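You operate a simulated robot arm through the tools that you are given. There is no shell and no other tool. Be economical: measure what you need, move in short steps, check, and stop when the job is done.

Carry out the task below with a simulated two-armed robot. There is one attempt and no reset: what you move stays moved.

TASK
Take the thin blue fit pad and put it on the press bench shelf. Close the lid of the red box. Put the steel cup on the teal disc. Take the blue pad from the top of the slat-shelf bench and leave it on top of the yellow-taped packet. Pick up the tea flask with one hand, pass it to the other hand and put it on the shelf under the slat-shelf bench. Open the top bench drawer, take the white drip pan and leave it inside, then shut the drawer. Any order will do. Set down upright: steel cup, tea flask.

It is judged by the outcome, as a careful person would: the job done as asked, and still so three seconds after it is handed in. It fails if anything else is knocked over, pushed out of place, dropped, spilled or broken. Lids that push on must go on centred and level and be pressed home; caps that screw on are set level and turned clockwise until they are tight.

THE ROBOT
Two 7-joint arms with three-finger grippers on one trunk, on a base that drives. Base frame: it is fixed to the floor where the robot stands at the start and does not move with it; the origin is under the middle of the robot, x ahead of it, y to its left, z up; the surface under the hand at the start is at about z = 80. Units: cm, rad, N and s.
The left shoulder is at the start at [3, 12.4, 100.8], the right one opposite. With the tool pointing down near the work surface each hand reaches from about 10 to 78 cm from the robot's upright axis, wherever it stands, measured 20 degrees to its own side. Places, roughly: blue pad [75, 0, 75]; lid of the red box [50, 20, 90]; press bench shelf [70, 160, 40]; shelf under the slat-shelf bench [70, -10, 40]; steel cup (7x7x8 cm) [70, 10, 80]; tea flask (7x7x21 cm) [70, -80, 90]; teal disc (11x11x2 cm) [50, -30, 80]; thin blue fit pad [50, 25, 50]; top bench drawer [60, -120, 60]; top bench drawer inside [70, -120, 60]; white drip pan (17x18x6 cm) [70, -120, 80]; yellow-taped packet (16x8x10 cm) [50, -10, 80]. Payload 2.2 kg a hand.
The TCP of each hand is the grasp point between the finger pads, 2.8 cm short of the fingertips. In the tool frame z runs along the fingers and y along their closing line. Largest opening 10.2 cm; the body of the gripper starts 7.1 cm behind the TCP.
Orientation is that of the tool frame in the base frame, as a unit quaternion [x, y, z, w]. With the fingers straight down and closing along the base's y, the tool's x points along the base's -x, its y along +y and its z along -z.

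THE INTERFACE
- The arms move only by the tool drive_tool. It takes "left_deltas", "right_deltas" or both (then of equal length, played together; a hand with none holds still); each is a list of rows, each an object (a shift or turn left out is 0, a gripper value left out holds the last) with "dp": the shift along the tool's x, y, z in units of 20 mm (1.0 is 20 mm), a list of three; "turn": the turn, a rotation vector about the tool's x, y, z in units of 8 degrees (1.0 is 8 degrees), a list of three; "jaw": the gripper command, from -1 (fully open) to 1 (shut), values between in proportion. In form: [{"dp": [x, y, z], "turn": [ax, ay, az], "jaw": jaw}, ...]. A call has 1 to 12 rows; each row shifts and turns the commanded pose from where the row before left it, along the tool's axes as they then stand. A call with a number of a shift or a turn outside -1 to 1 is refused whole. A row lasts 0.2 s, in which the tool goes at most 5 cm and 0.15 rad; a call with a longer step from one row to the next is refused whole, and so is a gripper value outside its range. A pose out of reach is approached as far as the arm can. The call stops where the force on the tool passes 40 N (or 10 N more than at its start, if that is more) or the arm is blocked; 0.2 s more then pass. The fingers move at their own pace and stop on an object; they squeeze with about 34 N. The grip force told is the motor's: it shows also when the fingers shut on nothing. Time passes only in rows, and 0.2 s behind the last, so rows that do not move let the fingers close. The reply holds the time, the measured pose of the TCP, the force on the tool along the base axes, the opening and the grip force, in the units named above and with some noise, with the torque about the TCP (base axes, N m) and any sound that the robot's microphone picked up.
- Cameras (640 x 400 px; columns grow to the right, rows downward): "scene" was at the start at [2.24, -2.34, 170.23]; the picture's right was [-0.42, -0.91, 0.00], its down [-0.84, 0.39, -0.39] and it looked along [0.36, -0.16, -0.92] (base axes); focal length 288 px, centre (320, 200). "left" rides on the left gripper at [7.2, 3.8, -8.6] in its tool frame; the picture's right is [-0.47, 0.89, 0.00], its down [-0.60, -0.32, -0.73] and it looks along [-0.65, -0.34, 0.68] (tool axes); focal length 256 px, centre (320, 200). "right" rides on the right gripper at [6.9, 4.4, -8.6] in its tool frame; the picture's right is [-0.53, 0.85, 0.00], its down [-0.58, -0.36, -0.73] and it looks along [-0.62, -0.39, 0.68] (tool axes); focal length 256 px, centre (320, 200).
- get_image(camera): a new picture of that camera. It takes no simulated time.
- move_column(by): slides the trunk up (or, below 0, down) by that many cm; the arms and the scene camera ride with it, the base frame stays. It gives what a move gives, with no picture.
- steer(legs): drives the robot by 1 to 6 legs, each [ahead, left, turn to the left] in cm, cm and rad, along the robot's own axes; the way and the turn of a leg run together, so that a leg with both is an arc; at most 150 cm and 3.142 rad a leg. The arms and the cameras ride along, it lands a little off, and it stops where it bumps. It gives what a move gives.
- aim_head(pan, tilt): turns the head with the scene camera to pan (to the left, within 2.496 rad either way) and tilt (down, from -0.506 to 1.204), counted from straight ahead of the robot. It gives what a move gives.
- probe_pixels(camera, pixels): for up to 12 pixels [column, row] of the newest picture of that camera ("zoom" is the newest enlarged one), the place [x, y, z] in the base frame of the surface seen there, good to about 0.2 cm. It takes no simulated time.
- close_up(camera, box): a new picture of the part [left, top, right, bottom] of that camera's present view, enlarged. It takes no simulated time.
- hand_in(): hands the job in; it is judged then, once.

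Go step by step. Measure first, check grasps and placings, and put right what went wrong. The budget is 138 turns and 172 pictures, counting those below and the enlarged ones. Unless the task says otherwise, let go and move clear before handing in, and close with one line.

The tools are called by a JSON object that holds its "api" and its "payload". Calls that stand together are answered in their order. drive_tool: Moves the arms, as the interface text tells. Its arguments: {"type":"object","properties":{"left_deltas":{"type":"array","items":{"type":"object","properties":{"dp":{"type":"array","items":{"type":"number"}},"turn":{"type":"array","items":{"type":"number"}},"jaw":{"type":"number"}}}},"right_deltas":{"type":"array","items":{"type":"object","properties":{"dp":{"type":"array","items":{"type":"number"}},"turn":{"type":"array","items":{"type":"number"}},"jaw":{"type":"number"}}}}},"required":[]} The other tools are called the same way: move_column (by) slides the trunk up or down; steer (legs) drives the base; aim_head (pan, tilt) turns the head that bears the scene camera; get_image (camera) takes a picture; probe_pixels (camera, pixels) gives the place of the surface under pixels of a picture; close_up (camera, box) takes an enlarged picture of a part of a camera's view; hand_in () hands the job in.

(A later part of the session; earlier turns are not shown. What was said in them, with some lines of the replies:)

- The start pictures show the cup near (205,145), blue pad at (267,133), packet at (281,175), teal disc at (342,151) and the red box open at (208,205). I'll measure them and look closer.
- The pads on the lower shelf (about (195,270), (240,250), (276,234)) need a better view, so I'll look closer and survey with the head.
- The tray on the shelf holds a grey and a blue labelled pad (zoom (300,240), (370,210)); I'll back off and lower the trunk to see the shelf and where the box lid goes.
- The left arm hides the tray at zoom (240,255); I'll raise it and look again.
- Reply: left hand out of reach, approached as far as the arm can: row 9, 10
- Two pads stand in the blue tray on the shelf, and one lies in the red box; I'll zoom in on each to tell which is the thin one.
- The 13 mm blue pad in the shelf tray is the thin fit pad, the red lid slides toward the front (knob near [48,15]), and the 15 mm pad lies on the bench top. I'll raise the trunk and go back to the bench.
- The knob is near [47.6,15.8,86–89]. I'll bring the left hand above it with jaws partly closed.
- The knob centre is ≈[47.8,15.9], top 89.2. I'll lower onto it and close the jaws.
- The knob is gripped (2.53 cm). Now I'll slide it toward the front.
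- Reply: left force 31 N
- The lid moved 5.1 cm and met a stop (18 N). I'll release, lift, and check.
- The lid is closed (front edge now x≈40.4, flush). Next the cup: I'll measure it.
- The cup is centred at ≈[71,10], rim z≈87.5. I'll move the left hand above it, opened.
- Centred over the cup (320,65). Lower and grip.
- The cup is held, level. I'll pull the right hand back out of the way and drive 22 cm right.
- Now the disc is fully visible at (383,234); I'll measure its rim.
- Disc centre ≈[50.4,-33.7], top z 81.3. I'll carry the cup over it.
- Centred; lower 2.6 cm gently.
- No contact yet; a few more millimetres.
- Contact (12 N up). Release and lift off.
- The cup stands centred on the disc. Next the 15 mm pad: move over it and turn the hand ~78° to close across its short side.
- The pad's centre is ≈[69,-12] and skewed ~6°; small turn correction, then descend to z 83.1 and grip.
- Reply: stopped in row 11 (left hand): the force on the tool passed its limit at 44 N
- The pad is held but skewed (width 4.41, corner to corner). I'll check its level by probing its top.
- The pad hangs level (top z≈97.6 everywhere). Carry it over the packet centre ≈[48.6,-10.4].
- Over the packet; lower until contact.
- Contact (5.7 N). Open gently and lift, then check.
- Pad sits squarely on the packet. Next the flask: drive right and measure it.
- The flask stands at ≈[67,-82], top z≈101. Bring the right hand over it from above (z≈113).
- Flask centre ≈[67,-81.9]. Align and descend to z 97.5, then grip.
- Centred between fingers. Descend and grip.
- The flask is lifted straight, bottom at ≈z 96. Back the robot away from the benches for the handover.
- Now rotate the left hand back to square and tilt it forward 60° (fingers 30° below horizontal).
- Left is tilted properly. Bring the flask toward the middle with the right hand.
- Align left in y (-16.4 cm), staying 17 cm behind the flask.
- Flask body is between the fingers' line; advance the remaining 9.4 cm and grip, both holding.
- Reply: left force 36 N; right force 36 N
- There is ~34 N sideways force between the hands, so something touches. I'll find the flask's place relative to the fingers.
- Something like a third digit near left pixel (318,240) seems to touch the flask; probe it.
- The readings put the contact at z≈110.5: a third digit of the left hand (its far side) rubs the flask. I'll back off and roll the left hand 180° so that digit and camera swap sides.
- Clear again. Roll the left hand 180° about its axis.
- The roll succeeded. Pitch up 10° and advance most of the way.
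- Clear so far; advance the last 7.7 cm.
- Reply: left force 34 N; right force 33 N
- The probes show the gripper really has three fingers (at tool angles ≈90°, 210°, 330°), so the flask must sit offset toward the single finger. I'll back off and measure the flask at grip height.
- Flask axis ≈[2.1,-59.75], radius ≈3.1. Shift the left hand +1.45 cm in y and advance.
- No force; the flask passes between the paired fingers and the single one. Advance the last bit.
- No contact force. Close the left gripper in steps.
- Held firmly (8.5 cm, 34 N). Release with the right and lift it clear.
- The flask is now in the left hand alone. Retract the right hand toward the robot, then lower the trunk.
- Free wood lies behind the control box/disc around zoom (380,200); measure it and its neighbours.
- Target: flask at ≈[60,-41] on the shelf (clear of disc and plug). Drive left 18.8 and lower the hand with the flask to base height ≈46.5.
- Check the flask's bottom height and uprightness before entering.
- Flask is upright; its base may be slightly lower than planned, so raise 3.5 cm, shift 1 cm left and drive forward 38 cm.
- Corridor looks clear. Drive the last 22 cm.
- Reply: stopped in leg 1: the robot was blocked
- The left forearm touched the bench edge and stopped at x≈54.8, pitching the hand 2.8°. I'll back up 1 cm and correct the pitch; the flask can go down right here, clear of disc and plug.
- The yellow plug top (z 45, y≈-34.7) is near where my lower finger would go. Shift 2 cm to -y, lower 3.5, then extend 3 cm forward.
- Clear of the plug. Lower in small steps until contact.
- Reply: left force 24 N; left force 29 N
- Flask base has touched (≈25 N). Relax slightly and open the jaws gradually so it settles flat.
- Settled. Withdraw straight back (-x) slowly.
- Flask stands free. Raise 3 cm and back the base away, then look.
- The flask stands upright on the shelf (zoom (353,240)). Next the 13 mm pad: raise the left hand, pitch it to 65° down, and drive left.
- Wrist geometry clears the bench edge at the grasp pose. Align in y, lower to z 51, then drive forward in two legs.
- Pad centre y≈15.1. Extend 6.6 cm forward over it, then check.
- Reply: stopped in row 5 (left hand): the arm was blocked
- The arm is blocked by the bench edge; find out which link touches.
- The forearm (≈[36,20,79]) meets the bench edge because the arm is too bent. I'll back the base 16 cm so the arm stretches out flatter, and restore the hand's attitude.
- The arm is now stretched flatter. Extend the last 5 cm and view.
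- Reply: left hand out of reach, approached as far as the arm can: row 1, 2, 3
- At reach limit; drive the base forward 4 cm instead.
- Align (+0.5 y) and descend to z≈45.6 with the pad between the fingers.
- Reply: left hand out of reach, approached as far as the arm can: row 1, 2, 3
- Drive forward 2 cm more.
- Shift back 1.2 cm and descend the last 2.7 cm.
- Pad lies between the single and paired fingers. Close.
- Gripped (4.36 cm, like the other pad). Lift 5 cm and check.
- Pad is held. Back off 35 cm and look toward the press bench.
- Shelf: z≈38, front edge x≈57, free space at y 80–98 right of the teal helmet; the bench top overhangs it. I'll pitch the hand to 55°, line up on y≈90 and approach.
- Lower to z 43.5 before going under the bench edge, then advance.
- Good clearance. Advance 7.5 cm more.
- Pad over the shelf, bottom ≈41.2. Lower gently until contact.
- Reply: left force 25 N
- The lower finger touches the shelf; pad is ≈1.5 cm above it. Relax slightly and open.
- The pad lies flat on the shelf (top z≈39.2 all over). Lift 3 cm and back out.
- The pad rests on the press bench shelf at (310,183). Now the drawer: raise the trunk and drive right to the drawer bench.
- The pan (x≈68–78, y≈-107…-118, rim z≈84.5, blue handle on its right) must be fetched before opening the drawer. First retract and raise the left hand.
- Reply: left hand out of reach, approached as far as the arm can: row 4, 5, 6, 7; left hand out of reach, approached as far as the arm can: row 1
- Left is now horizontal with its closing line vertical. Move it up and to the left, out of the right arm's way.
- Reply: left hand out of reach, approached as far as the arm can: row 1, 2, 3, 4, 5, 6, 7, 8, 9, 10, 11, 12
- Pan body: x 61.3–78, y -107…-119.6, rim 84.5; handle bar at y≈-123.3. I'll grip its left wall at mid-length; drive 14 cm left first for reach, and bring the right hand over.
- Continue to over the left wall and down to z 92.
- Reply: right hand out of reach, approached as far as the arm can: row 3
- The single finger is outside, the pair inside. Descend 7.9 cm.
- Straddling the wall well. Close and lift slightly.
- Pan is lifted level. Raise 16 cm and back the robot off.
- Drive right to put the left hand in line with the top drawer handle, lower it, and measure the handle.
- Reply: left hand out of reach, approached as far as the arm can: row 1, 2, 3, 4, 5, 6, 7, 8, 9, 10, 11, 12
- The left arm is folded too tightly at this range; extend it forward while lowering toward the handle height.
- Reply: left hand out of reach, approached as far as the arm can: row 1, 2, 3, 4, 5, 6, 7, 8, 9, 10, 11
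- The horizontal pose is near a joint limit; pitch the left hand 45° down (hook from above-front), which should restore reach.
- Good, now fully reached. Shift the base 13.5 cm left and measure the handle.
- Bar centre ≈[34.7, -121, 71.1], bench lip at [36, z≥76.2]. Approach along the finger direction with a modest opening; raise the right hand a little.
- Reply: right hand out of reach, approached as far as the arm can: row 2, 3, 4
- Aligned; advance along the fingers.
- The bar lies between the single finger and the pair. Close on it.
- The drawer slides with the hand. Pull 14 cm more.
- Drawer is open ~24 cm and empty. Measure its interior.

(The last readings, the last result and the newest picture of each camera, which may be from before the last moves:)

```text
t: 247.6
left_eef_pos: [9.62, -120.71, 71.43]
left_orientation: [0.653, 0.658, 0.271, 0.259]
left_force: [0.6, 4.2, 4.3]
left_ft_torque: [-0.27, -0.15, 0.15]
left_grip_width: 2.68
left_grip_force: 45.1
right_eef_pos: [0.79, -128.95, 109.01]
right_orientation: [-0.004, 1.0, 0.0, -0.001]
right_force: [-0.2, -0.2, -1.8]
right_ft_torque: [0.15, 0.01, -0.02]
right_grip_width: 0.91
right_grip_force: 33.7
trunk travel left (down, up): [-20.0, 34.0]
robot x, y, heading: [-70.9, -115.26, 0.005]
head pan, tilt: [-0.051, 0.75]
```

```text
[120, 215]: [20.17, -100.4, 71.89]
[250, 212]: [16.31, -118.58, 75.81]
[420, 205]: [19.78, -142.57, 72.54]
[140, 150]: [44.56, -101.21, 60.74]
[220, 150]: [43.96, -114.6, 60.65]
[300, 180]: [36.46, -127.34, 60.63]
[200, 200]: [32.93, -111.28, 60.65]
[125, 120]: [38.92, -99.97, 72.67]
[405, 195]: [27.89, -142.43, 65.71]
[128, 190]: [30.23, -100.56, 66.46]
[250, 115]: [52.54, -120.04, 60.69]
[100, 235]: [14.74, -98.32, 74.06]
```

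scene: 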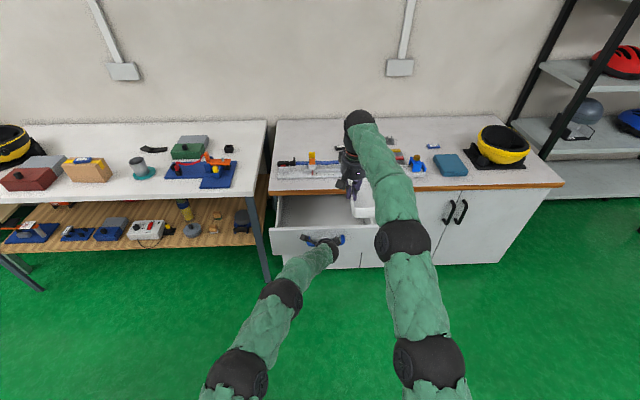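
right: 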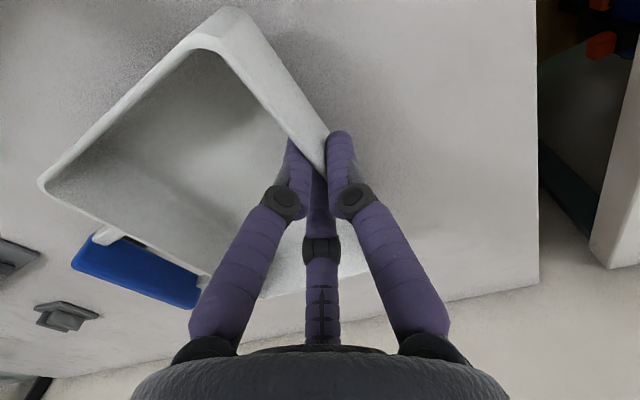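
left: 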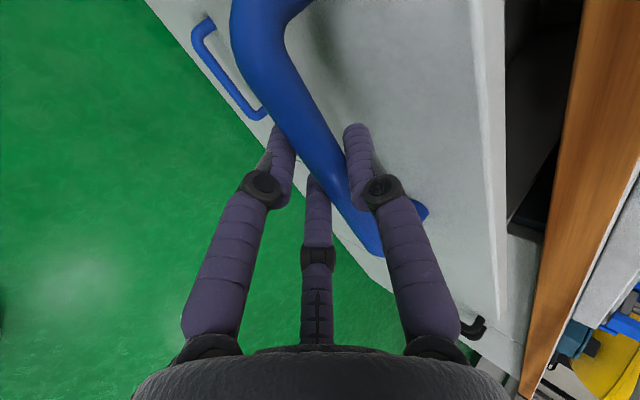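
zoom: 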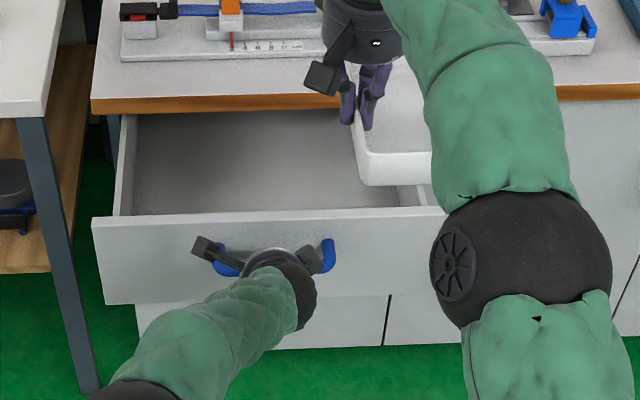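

Inside: floor z≈60.7, side tops 72.7, front panel x≈15–16 (top 75.8). A bit more opening would help: try 6 cm more.

{"api": "steer", "payload": {"legs": [[-6, 0, 0]]}}

```text
t: 248.6
left_eef_pos: [3.64, -120.75, 71.26]
left_orientation: [0.654, 0.658, 0.271, 0.258]
left_force: [0.9, 4.0, 2.1]
left_ft_torque: [-0.16, -0.16, 0.17]
left_grip_width: 2.68
left_grip_force: 45.1
right_eef_pos: [-5.08, -128.95, 108.93]
right_orientation: [-0.003, 1.0, -0.001, 0.001]
right_force: [0.8, -0.1, -1.7]
right_ft_torque: [0.18, 0.02, 0.0]
right_grip_width: 0.86
right_grip_force: 34.3
trunk travel left (down, up): [-20.0, 34.0]
robot x, y, heading: [-76.99, -115.07, 0.005]
head pan, tilt: [-0.051, 0.75]
```

Opened 30 cm. Release the handle, back out along the fingers, then raise the left hand up and left.

{"api": "drive_tool", "payload": {"left_deltas": [{"jaw": 0.12}, {}, {"dp": [0, 0, -1]}, {"dp": [0, 0, -1]}, {"dp": [0, 0, -1]}, {"dp": [0, 0, -1]}, {"dp": [0, 0, -1]}]}}

{"api": "drive_tool", "payload": {"left_deltas": [{"dp": [0.78, 0.92, -0.96]}, {"dp": [0.78, 0.92, -0.96]}, {"dp": [0.78, 0.92, -0.96]}, {"dp": [0.78, 0.92, -0.96]}, {"dp": [0.78, 0.92, -0.96]}, {"dp": [0.78, 0.92, -0.96]}, {"dp": [0.78, 0.92, -0.96]}, {"dp": [0.78, 0.92, -0.96]}, {"dp": [0.78, 0.92, -0.96]}, {}]}}

{"api": "get_image", "payload": {"camera": "scene"}}

```text
t: 250.2
left_eef_pos: [-3.29, -120.91, 78.37]
left_orientation: [0.654, 0.658, 0.272, 0.257]
left_force: [0.6, -0.5, -0.2]
left_ft_torque: [0.01, 0.02, -0.01]
left_grip_width: 4.49
left_grip_force: 0.0
right_eef_pos: [-4.97, -128.96, 108.92]
right_orientation: [-0.003, 1.0, 0.0, 0.0]
right_force: [0.1, 0.8, -1.8]
right_ft_torque: [0.15, 0.06, -0.05]
right_grip_width: 0.88
right_grip_force: 34.0
trunk travel left (down, up): [-20.0, 34.0]
robot x, y, heading: [-77.12, -115.27, 0.009]
head pan, tilt: [-0.051, 0.75]
```

```text
t: 252.4
left_eef_pos: [-3.32, -107.4, 102.52]
left_orientation: [0.654, 0.658, 0.272, 0.258]
left_force: [0.4, 0.3, -0.3]
left_ft_torque: [0.01, -0.03, 0.05]
left_grip_width: 4.51
left_grip_force: 0.0
right_eef_pos: [-5.0, -128.98, 108.93]
right_orientation: [-0.004, 1.0, 0.0, -0.001]
right_force: [-0.2, 0.3, -1.4]
right_ft_torque: [0.18, 0.01, 0.0]
right_grip_width: 0.89
right_grip_force: 33.5
trunk travel left (down, up): [-20.0, 34.0]
robot x, y, heading: [-77.67, -115.49, 0.008]
head pan, tilt: [-0.051, 0.75]
```

```text
38 pictures are left
```

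scene: 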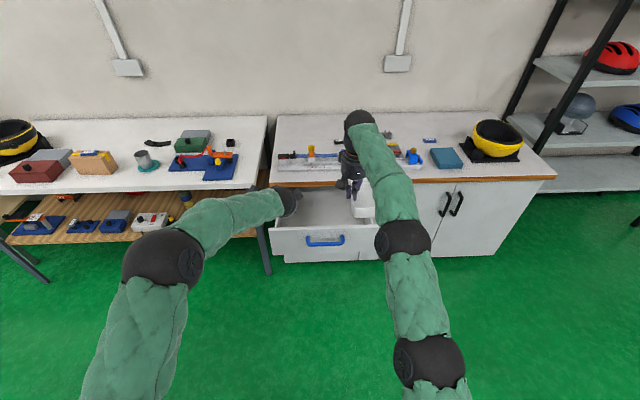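

Drive forward 27 cm and 8 cm left to bring the pan over the drawer.

{"api": "steer", "payload": {"legs": [[27, 8, 0]]}}

{"api": "drive_tool", "payload": {"right_deltas": [{"dp": [0, 0, 1]}, {"dp": [0, 0, 1]}, {"dp": [0, 0, 1]}, {"dp": [0, 0, 1]}, {"dp": [0, 0, 1]}, {"dp": [0, 0, 1]}, {"dp": [0, 0, 1]}, {"dp": [0, 0, 1]}]}}

{"api": "aim_head", "payload": {"pan": -0.05, "tilt": 0.95}}

{"api": "get_image", "payload": {"camera": "scene"}}

{"api": "get_image", "payload": {"camera": "right"}}

```text
t: 254.3
left_eef_pos: [23.81, -99.36, 102.48]
left_orientation: [0.654, 0.659, 0.269, 0.257]
left_force: [-0.4, 0.7, 0.0]
left_ft_torque: [0.02, -0.01, 0.0]
left_grip_width: 4.48
left_grip_force: 0.1
right_eef_pos: [22.21, -120.72, 108.93]
right_orientation: [-0.004, 1.0, 0.0, -0.001]
right_force: [0.4, 0.2, -2.1]
right_ft_torque: [0.12, 0.04, -0.02]
right_grip_width: 0.88
right_grip_force: 34.2
trunk travel left (down, up): [-20.0, 34.0]
robot x, y, heading: [-50.34, -107.48, 0.01]
head pan, tilt: [-0.051, 0.75]
```

```text
t: 256.1
left_eef_pos: [23.78, -99.32, 102.57]
left_orientation: [0.654, 0.658, 0.271, 0.257]
left_force: [-0.1, 0.7, -0.5]
left_ft_torque: [0.0, -0.02, 0.01]
left_grip_width: 4.48
left_grip_force: 0.2
right_eef_pos: [22.16, -120.83, 92.97]
right_orientation: [-0.002, 1.0, 0.0, 0.0]
right_force: [0.9, -0.2, -1.4]
right_ft_torque: [0.18, 0.06, 0.0]
right_grip_width: 0.87
right_grip_force: 33.8
trunk travel left (down, up): [-20.0, 34.0]
robot x, y, heading: [-49.8, -107.59, 0.007]
head pan, tilt: [-0.051, 0.75]
```

```text
t: 256.9
left_eef_pos: [23.71, -99.25, 102.53]
left_orientation: [0.654, 0.658, 0.271, 0.258]
left_force: [0.7, 0.4, -0.2]
left_ft_torque: [-0.01, 0.01, 0.03]
left_grip_width: 4.5
left_grip_force: 0.1
right_eef_pos: [22.04, -120.88, 93.0]
right_orientation: [-0.004, 1.0, 0.0, 0.0]
right_force: [0.2, -0.7, -1.6]
right_ft_torque: [0.14, 0.06, 0.02]
right_grip_width: 0.89
right_grip_force: 34.4
trunk travel left (down, up): [-20.0, 34.0]
robot x, y, heading: [-50.06, -107.15, 0.009]
head pan, tilt: [-0.051, 0.949]
```

```text
37 pictures are left
```

scene: 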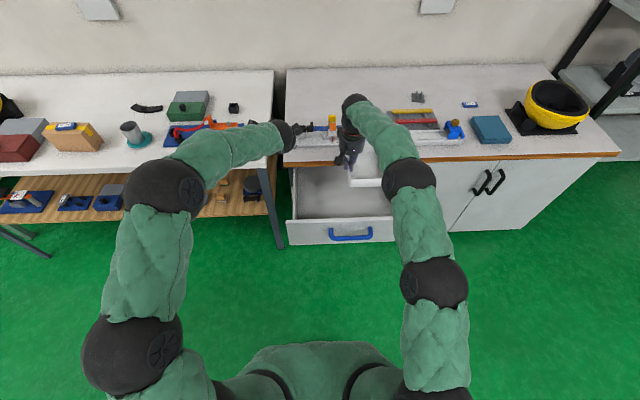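

```text
36 pictures are left
```

right: 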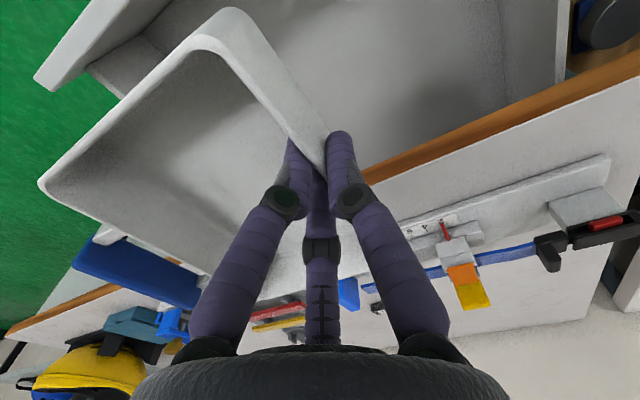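

Pan is over the opening (x≈15–32). Lower 20 cm while shifting 4 cm left.

{"api": "drive_tool", "payload": {"right_deltas": [{"dp": [0, 0.4, 1]}, {"dp": [0, 0.4, 1]}, {"dp": [0, 0.4, 1]}, {"dp": [0, 0.4, 1]}, {"dp": [0, 0.4, 1]}, {"dp": [0, 0, 1]}, {"dp": [0, 0, 1]}, {"dp": [0, 0, 1]}, {"dp": [0, 0, 1]}, {"dp": [0, 0, 1]}, {}]}}

{"api": "get_image", "payload": {"camera": "right"}}

{"api": "close_up", "payload": {"camera": "scene", "box": [270, 100, 430, 260]}}

```text
t: 259.3
left_eef_pos: [23.68, -99.25, 102.7]
left_orientation: [0.654, 0.658, 0.271, 0.257]
left_force: [-0.5, 0.4, -0.7]
left_ft_torque: [0.02, -0.02, -0.02]
left_grip_width: 4.5
left_grip_force: 0.1
right_eef_pos: [22.14, -116.66, 72.92]
right_orientation: [-0.003, 1.0, 0.0, 0.0]
right_force: [-0.9, 0.1, -1.5]
right_ft_torque: [0.11, 0.02, -0.01]
right_grip_width: 0.91
right_grip_force: 34.3
trunk travel left (down, up): [-20.0, 34.0]
robot x, y, heading: [-50.19, -107.29, 0.005]
head pan, tilt: [-0.051, 0.949]
```

```text
35 pictures are left
```

right: 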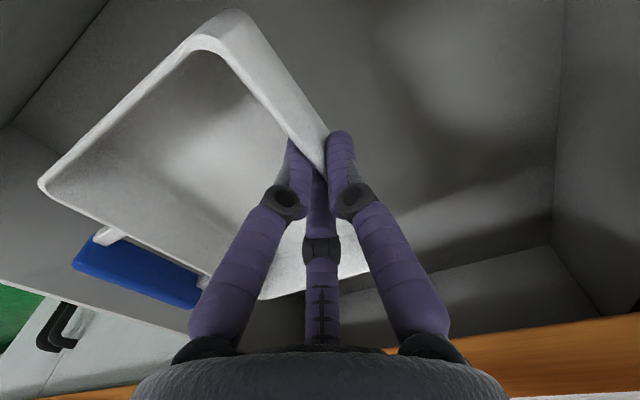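

```text
2.50 times, centred on (350, 180) of scene
```

zoom: 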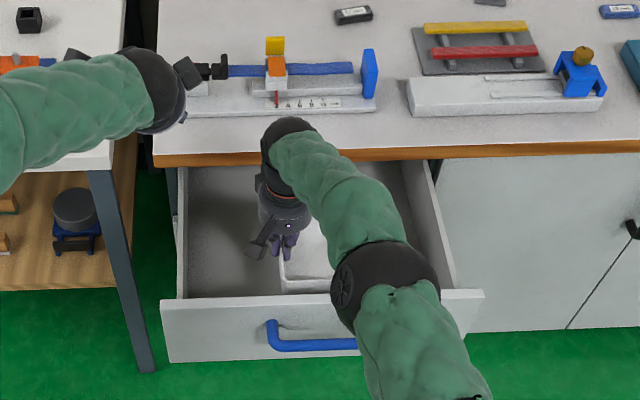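

Inside with margins. Lower 6 cm, then feel for the floor.

{"api": "drive_tool", "payload": {"right_deltas": [{"dp": [0, 0, 0.9]}, {"dp": [0, 0, 0.9]}, {"dp": [0, 0, 0.9]}, {"dp": [0, 0, 0.4]}, {}]}}

{"api": "drive_tool", "payload": {"right_deltas": [{"dp": [0, 0, 0.15]}, {"dp": [0, 0, 0.1]}, {}]}}

```text
t: 260.5
left_eef_pos: [23.82, -99.25, 102.56]
left_orientation: [0.654, 0.658, 0.271, 0.257]
left_force: [0.4, -0.6, 0.5]
left_ft_torque: [-0.02, 0.01, 0.04]
left_grip_width: 4.48
left_grip_force: 0.1
right_eef_pos: [21.68, -116.82, 66.95]
right_orientation: [-0.004, 1.0, 0.0, -0.001]
right_force: [-0.2, 0.2, -3.1]
right_ft_torque: [0.16, 0.01, 0.02]
right_grip_width: 0.89
right_grip_force: 33.9
right hand out of reach, approached as far as the arm can: row 4
trunk travel left (down, up): [-20.0, 34.0]
robot x, y, heading: [-50.17, -107.54, 0.009]
head pan, tilt: [-0.051, 0.949]
```

```text
t: 261.3
left_eef_pos: [23.68, -99.25, 102.53]
left_orientation: [0.654, 0.658, 0.271, 0.258]
left_force: [-1.0, -0.6, 0.2]
left_ft_torque: [-0.03, 0.0, 0.0]
left_grip_width: 4.46
left_grip_force: 0.1
right_eef_pos: [21.69, -116.79, 66.47]
right_orientation: [-0.004, 1.0, 0.0, 0.0]
right_force: [-0.6, 0.2, -1.6]
right_ft_torque: [0.16, 0.06, -0.01]
right_grip_width: 0.88
right_grip_force: 34.0
trunk travel left (down, up): [-20.0, 34.0]
robot x, y, heading: [-49.98, -107.31, 0.006]
head pan, tilt: [-0.051, 0.949]
```

At reach limit; use the trunk to lower the remaining ~1 cm.

{"api": "move_column", "payload": {"by": -0.7}}

{"api": "move_column", "payload": {"by": -0.4}}

```text
t: 261.8
left_eef_pos: [23.67, -99.34, 101.99]
left_orientation: [0.654, 0.658, 0.271, 0.257]
left_force: [-0.2, -0.5, 0.4]
left_ft_torque: [0.0, -0.02, 0.02]
left_grip_width: 4.48
left_grip_force: 0.1
right_eef_pos: [21.37, -116.77, 65.61]
right_orientation: [-0.004, 1.0, -0.001, 0.0]
right_force: [-0.6, 0.5, -1.3]
right_ft_torque: [0.17, 0.03, 0.01]
right_grip_width: 0.86
right_grip_force: 33.6
trunk travel left (down, up): [-19.3, 34.7]
robot x, y, heading: [-49.94, -107.54, 0.009]
head pan, tilt: [-0.051, 0.949]
```

```text
t: 262.4
left_eef_pos: [23.62, -99.35, 101.56]
left_orientation: [0.654, 0.658, 0.27, 0.257]
left_force: [0.2, 1.0, -0.1]
left_ft_torque: [0.0, 0.02, -0.04]
left_grip_width: 4.5
left_grip_force: 0.0
right_eef_pos: [21.67, -116.7, 65.62]
right_orientation: [-0.003, 1.0, 0.0, 0.001]
right_force: [0.1, 1.5, 12.9]
right_ft_torque: [0.21, 1.11, -0.01]
right_grip_width: 0.9
right_grip_force: 34.4
trunk travel left (down, up): [-18.9, 35.1]
robot x, y, heading: [-50.15, -107.13, 0.004]
head pan, tilt: [-0.051, 0.949]
```

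Contact with the drawer floor (13 N). Open and lift the right hand out.

{"api": "drive_tool", "payload": {"right_deltas": [{"jaw": 0.6}, {"jaw": 0.3}, {}, {"dp": [0, 0, -0.5]}, {"dp": [0, 0, -1]}, {"dp": [0, 0, -1]}, {"dp": [0, 0, -1]}, {"dp": [0, 0, -1]}, {"dp": [0, 0, -1]}, {"dp": [0, 0, -1]}, {"dp": [0, 0, -1]}, {"dp": [0, 0, -1]}]}}

{"api": "drive_tool", "payload": {"right_deltas": [{"dp": [0, -0.5, -1]}, {"dp": [0, -0.5, -1]}, {"dp": [0, -0.5, -1]}, {"dp": [0, -0.5, -1]}, {"dp": [0, -0.5, -1]}, {"dp": [0, -0.5, -1]}, {"dp": [0, -0.5, -1]}, {"dp": [0, -0.5, -1]}]}}

{"api": "get_image", "payload": {"camera": "right"}}

{"api": "close_up", "payload": {"camera": "scene", "box": [270, 100, 430, 260]}}

```text
t: 265.0
left_eef_pos: [23.66, -99.4, 101.46]
left_orientation: [0.654, 0.658, 0.271, 0.257]
left_force: [-0.2, -0.2, 0.2]
left_ft_torque: [0.04, -0.02, 0.03]
left_grip_width: 4.5
left_grip_force: 0.1
right_eef_pos: [21.44, -116.74, 82.4]
right_orientation: [-0.004, 1.0, -0.001, 0.0]
right_force: [-0.4, 1.0, -1.1]
right_ft_torque: [-0.02, -0.03, 0.01]
right_grip_width: 3.53
right_grip_force: 0.0
trunk travel left (down, up): [-18.9, 35.1]
robot x, y, heading: [-49.91, -107.41, 0.006]
head pan, tilt: [-0.051, 0.949]
```

```text
t: 266.8
left_eef_pos: [23.65, -99.18, 101.52]
left_orientation: [0.654, 0.658, 0.271, 0.257]
left_force: [0.5, -1.8, 0.1]
left_ft_torque: [0.02, -0.01, -0.02]
left_grip_width: 4.47
left_grip_force: 0.0
right_eef_pos: [21.51, -124.79, 98.3]
right_orientation: [-0.004, 1.0, 0.0, 0.0]
right_force: [0.9, -0.2, 0.5]
right_ft_torque: [-0.02, -0.03, -0.01]
right_grip_width: 3.56
right_grip_force: 0.0
trunk travel left (down, up): [-18.9, 35.1]
robot x, y, heading: [-50.06, -107.21, 0.007]
head pan, tilt: [-0.051, 0.949]
```

```text
33 pictures are left
```

right: 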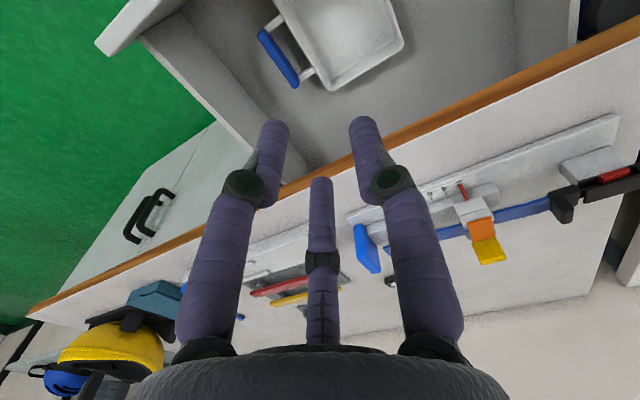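

```text
2.50 times, centred on (350, 180) of scene
```

zoom: 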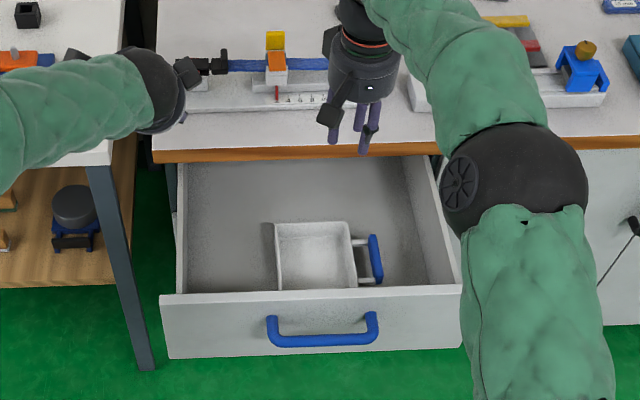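

The pan sits flat in the drawer. Now return the left hand to the handle: back up, retrace its path.

{"api": "steer", "payload": {"legs": [[-27, -8, 0]]}}

{"api": "drive_tool", "payload": {"left_deltas": [{"dp": [-0.76, -0.92, 0.96]}, {"dp": [-0.76, -0.92, 0.96]}, {"dp": [-0.76, -0.92, 0.96]}, {"dp": [-0.76, -0.92, 0.96]}, {"dp": [-0.76, -0.92, 0.96]}, {"dp": [-0.76, -0.92, 0.96]}, {"dp": [-0.76, -0.92, 0.96]}, {"dp": [-0.76, -0.92, 0.96]}, {"dp": [-0.76, -0.5, 0.5]}, {}]}}

{"api": "get_image", "payload": {"camera": "left"}}

```text
t: 268.7
left_eef_pos: [-3.54, -107.46, 101.57]
left_orientation: [0.653, 0.659, 0.272, 0.258]
left_force: [-0.8, -0.4, 0.2]
left_ft_torque: [0.0, -0.02, 0.0]
left_grip_width: 4.51
left_grip_force: 0.1
right_eef_pos: [-5.64, -132.87, 98.32]
right_orientation: [-0.004, 1.0, 0.001, 0.0]
right_force: [0.3, 0.0, 0.6]
right_ft_torque: [0.01, -0.03, 0.02]
right_grip_width: 3.56
right_grip_force: 0.0
trunk travel left (down, up): [-18.9, 35.1]
robot x, y, heading: [-77.43, -114.99, 0.007]
head pan, tilt: [-0.051, 0.949]
```

```text
t: 270.9
left_eef_pos: [-3.32, -120.67, 78.56]
left_orientation: [0.653, 0.658, 0.27, 0.258]
left_force: [-0.2, 0.0, 0.7]
left_ft_torque: [0.0, 0.0, -0.02]
left_grip_width: 4.48
left_grip_force: 0.0
right_eef_pos: [-5.74, -132.81, 98.38]
right_orientation: [-0.004, 1.0, 0.0, -0.001]
right_force: [-0.4, 0.0, -0.6]
right_ft_torque: [-0.02, 0.0, -0.02]
right_grip_width: 3.58
right_grip_force: 0.0
trunk travel left (down, up): [-18.9, 35.1]
robot x, y, heading: [-77.65, -115.34, 0.007]
head pan, tilt: [-0.051, 0.949]
```

```text
31 pictures are left
```

left: 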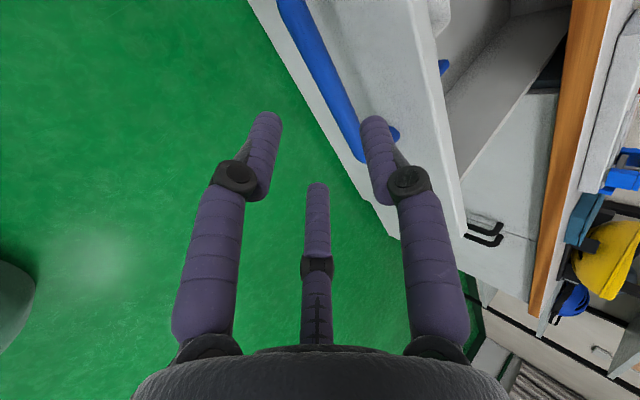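

Same view as at the first approach. Advance, grip the bar, and push the drawer in.

{"api": "drive_tool", "payload": {"left_deltas": [{"dp": [0, 0, 1]}, {"dp": [0, 0, 1]}, {"dp": [0, 0, 1]}, {"dp": [0, 0, 0.7]}, {"dp": [0, 0, 0.7]}, {"dp": [0, 0, 0.6]}, {}, {"jaw": 0.5}, {"jaw": 1}, {}, {}]}}

{"api": "get_image", "payload": {"camera": "left"}}

```text
t: 273.3
left_eef_pos: [3.54, -120.41, 71.42]
left_orientation: [0.653, 0.658, 0.271, 0.258]
left_force: [1.2, -0.2, 2.0]
left_ft_torque: [-0.07, -0.06, -0.01]
left_grip_width: 2.72
left_grip_force: 44.7
right_eef_pos: [-5.6, -132.87, 98.42]
right_orientation: [-0.004, 1.0, 0.001, 0.0]
right_force: [-0.1, 0.0, -0.4]
right_ft_torque: [0.01, 0.0, -0.01]
right_grip_width: 3.57
right_grip_force: 0.1
trunk travel left (down, up): [-18.9, 35.1]
robot x, y, heading: [-77.07, -115.46, 0.013]
head pan, tilt: [-0.051, 0.949]
```

```text
30 pictures are left
```

left: 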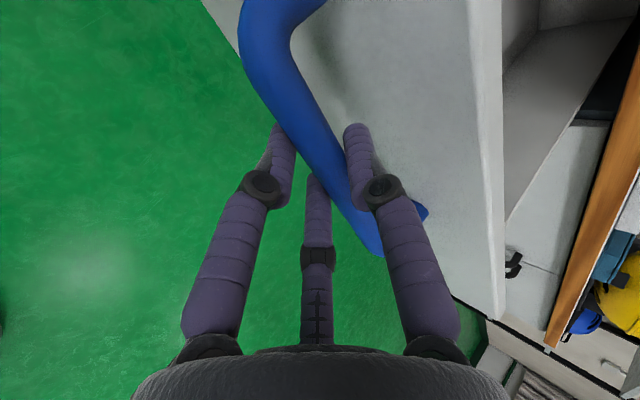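

{"api": "steer", "payload": {"legs": [[15, 0, 0], [13.5, 0, 0]]}}

{"api": "drive_tool", "payload": {"left_deltas": [{}]}}

```text
t: 275.6
left_eef_pos: [32.36, -120.43, 71.4]
left_orientation: [0.654, 0.657, 0.27, 0.258]
left_force: [-0.9, -25.3, 6.0]
left_ft_torque: [-0.09, 0.06, 0.1]
left_grip_width: 2.7
left_grip_force: 45.2
right_eef_pos: [23.12, -132.65, 98.19]
right_orientation: [-0.005, 1.0, 0.001, 0.0]
right_force: [1.1, -0.5, -0.8]
right_ft_torque: [-0.01, 0.03, 0.03]
right_grip_width: 3.58
right_grip_force: 0.1
trunk travel left (down, up): [-18.9, 35.1]
robot x, y, heading: [-48.37, -115.52, 0.011]
head pan, tilt: [-0.051, 0.949]
```

```text
t: 276.0
left_eef_pos: [32.15, -120.35, 71.44]
left_orientation: [0.654, 0.657, 0.271, 0.26]
left_force: [-0.7, -3.4, 0.1]
left_ft_torque: [0.27, -0.01, 0.45]
left_grip_width: 2.71
left_grip_force: 44.8
right_eef_pos: [22.95, -132.56, 98.26]
right_orientation: [-0.005, 1.0, 0.0, 0.0]
right_force: [0.3, 0.9, -0.3]
right_ft_torque: [0.0, -0.02, 0.0]
right_grip_width: 3.58
right_grip_force: 0.0
trunk travel left (down, up): [-18.9, 35.1]
robot x, y, heading: [-48.58, -115.55, 0.006]
head pan, tilt: [-0.051, 0.949]
```

About 1.5 cm left; push with the arm until it stops.

{"api": "drive_tool", "payload": {"left_deltas": [{"dp": [0, 0.18, 0.173]}, {"dp": [0, 0.18, 0.173]}, {"dp": [0, 0.18, 0.173]}, {"dp": [0, 0.1, 0.096]}, {"dp": [0, 0.07, 0.07]}, {}]}}

{"api": "get_image", "payload": {"camera": "left"}}

```text
t: 277.2
left_eef_pos: [33.58, -120.37, 71.41]
left_orientation: [0.654, 0.658, 0.27, 0.258]
left_force: [-23.8, 3.6, 15.1]
left_ft_torque: [0.05, 0.13, 0.3]
left_grip_width: 2.71
left_grip_force: 44.9
right_eef_pos: [22.79, -132.51, 98.39]
right_orientation: [-0.005, 1.0, 0.0, 0.001]
right_force: [0.6, 0.3, 0.2]
right_ft_torque: [-0.01, 0.0, 0.0]
right_grip_width: 3.57
right_grip_force: 0.1
trunk travel left (down, up): [-18.9, 35.1]
robot x, y, heading: [-48.86, -115.6, 0.009]
head pan, tilt: [-0.051, 0.949]
stopped in row 6 (left hand): the force on the tool passed its limit at 40 N (the readings are from after the stop); the commanded pose is now the measured one
```

```text
29 pictures are left
```

left: 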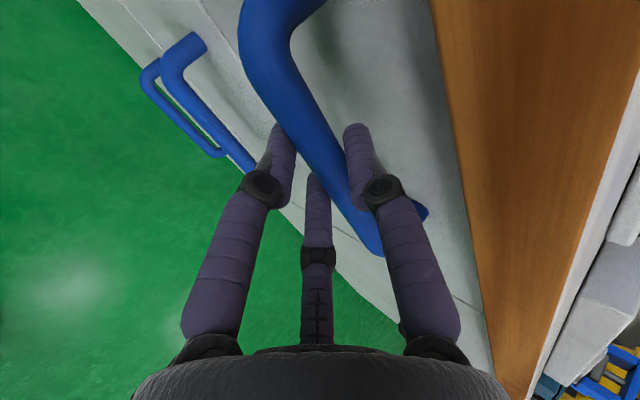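

It met the stop at the same position as originally (33.6 vs 33.7). Release and back out, then verify.

{"api": "drive_tool", "payload": {"left_deltas": [{"jaw": 0.12}, {}, {"dp": [0, 0, -1]}, {"dp": [0, 0, -1]}, {"dp": [0, 0, -1]}, {"dp": [0, 0, -1]}, {"dp": [0, 0, -1]}]}}

{"api": "steer", "payload": {"legs": [[-25, 20, 0]]}}

{"api": "aim_head", "payload": {"pan": 0.1, "tilt": 0.65}}

{"api": "get_image", "payload": {"camera": "scene"}}

{"api": "close_up", "payload": {"camera": "scene", "box": [300, 120, 500, 260]}}

```text
t: 278.9
left_eef_pos: [26.88, -120.63, 78.35]
left_orientation: [0.655, 0.657, 0.269, 0.257]
left_force: [-0.4, 0.7, 0.4]
left_ft_torque: [0.0, -0.02, -0.02]
left_grip_width: 4.5
left_grip_force: 0.1
right_eef_pos: [22.97, -132.49, 98.38]
right_orientation: [-0.005, 1.0, 0.001, 0.0]
right_force: [-1.3, 0.2, -0.2]
right_ft_torque: [0.0, -0.03, 0.0]
right_grip_width: 3.57
right_grip_force: 0.1
trunk travel left (down, up): [-18.9, 35.1]
robot x, y, heading: [-48.63, -115.17, 0.009]
head pan, tilt: [-0.051, 0.949]
```

```text
t: 281.0
left_eef_pos: [1.71, -100.76, 78.34]
left_orientation: [0.654, 0.658, 0.269, 0.257]
left_force: [0.5, 0.9, 0.1]
left_ft_torque: [0.02, 0.04, -0.08]
left_grip_width: 4.49
left_grip_force: 0.2
right_eef_pos: [-2.09, -112.74, 98.31]
right_orientation: [-0.006, 1.0, 0.0, 0.001]
right_force: [0.4, -0.2, -0.3]
right_ft_torque: [0.0, -0.04, -0.01]
right_grip_width: 3.59
right_grip_force: 0.0
trunk travel left (down, up): [-18.9, 35.1]
robot x, y, heading: [-73.88, -95.97, 0.01]
head pan, tilt: [-0.051, 0.949]
```

```text
t: 281.8
left_eef_pos: [1.75, -100.88, 78.35]
left_orientation: [0.655, 0.658, 0.268, 0.256]
left_force: [0.4, -0.1, -0.3]
left_ft_torque: [0.01, 0.0, -0.03]
left_grip_width: 4.5
left_grip_force: 0.1
right_eef_pos: [-2.09, -112.83, 98.27]
right_orientation: [-0.006, 1.0, -0.001, 0.001]
right_force: [-0.4, -0.8, 1.2]
right_ft_torque: [0.03, -0.01, 0.01]
right_grip_width: 3.59
right_grip_force: 0.1
trunk travel left (down, up): [-18.9, 35.1]
robot x, y, heading: [-73.93, -95.75, 0.015]
head pan, tilt: [0.099, 0.649]
```

```text
28 pictures are left
```

scene: 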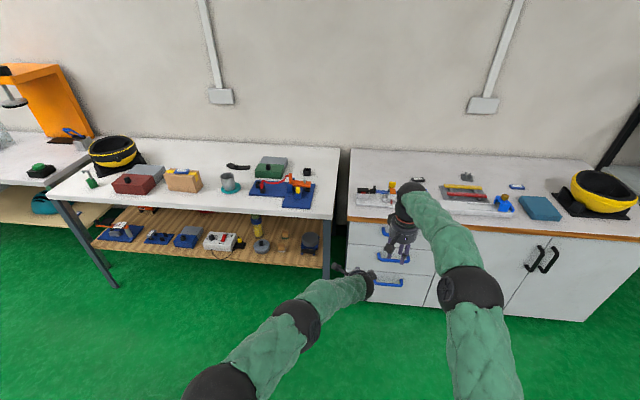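

```text
2.86 times, centred on (400, 190) of scene
```

zoom: 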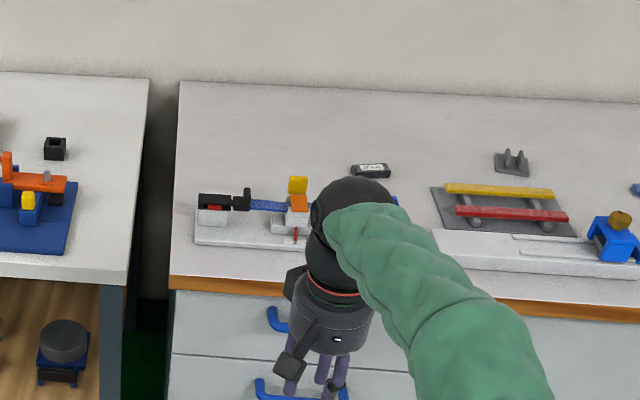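

Check that the drawer face is flush and re-inspect the slat bench.

{"api": "probe_pixels", "payload": {"camera": "zoom", "pixels": [[220, 330], [190, 320], [220, 380], [250, 340]]}}

{"api": "close_up", "payload": {"camera": "scene", "box": [70, 130, 340, 280]}}

{"api": "close_up", "payload": {"camera": "scene", "box": [90, 150, 190, 210]}}

```text
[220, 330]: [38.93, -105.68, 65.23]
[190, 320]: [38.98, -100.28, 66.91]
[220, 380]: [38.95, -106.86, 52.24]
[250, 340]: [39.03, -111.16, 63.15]
```

```text
2.37 times, centred on (205, 205) of scene
```

zoom: 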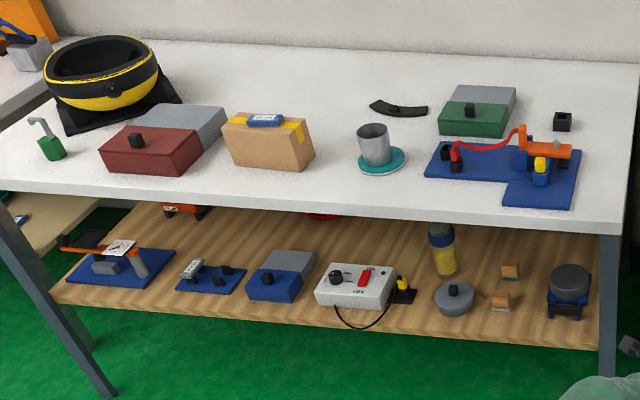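

```text
6.40 times, centred on (140, 180) of scene
```

zoom: 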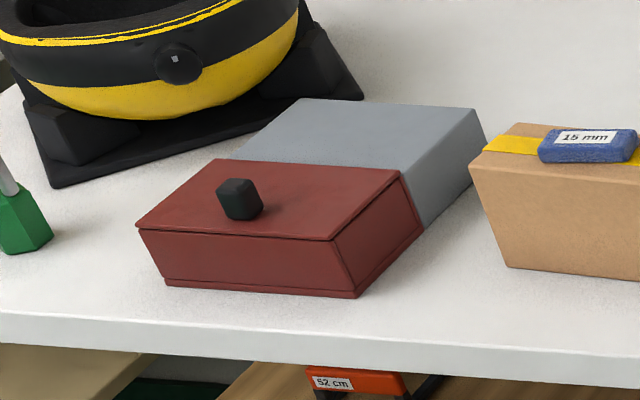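

The drawer face is flush with the one below (x≈38.9). The lid is shut, the cup is on the disc, the 15 mm pad is on the packet, the flask stands upright on the shelf, and the 13 mm pad is on the press bench shelf. Both hands are clear, so I'm handing in.

{"api": "hand_in", "payload": {}}

```text
The job is handed in.
```

All six tasks are done and the job has been handed in. On the way, the left arm touched the slat bench's front edge twice, and the thin pad dropped the last 1–2 cm onto its shelf; neither moved anything else.
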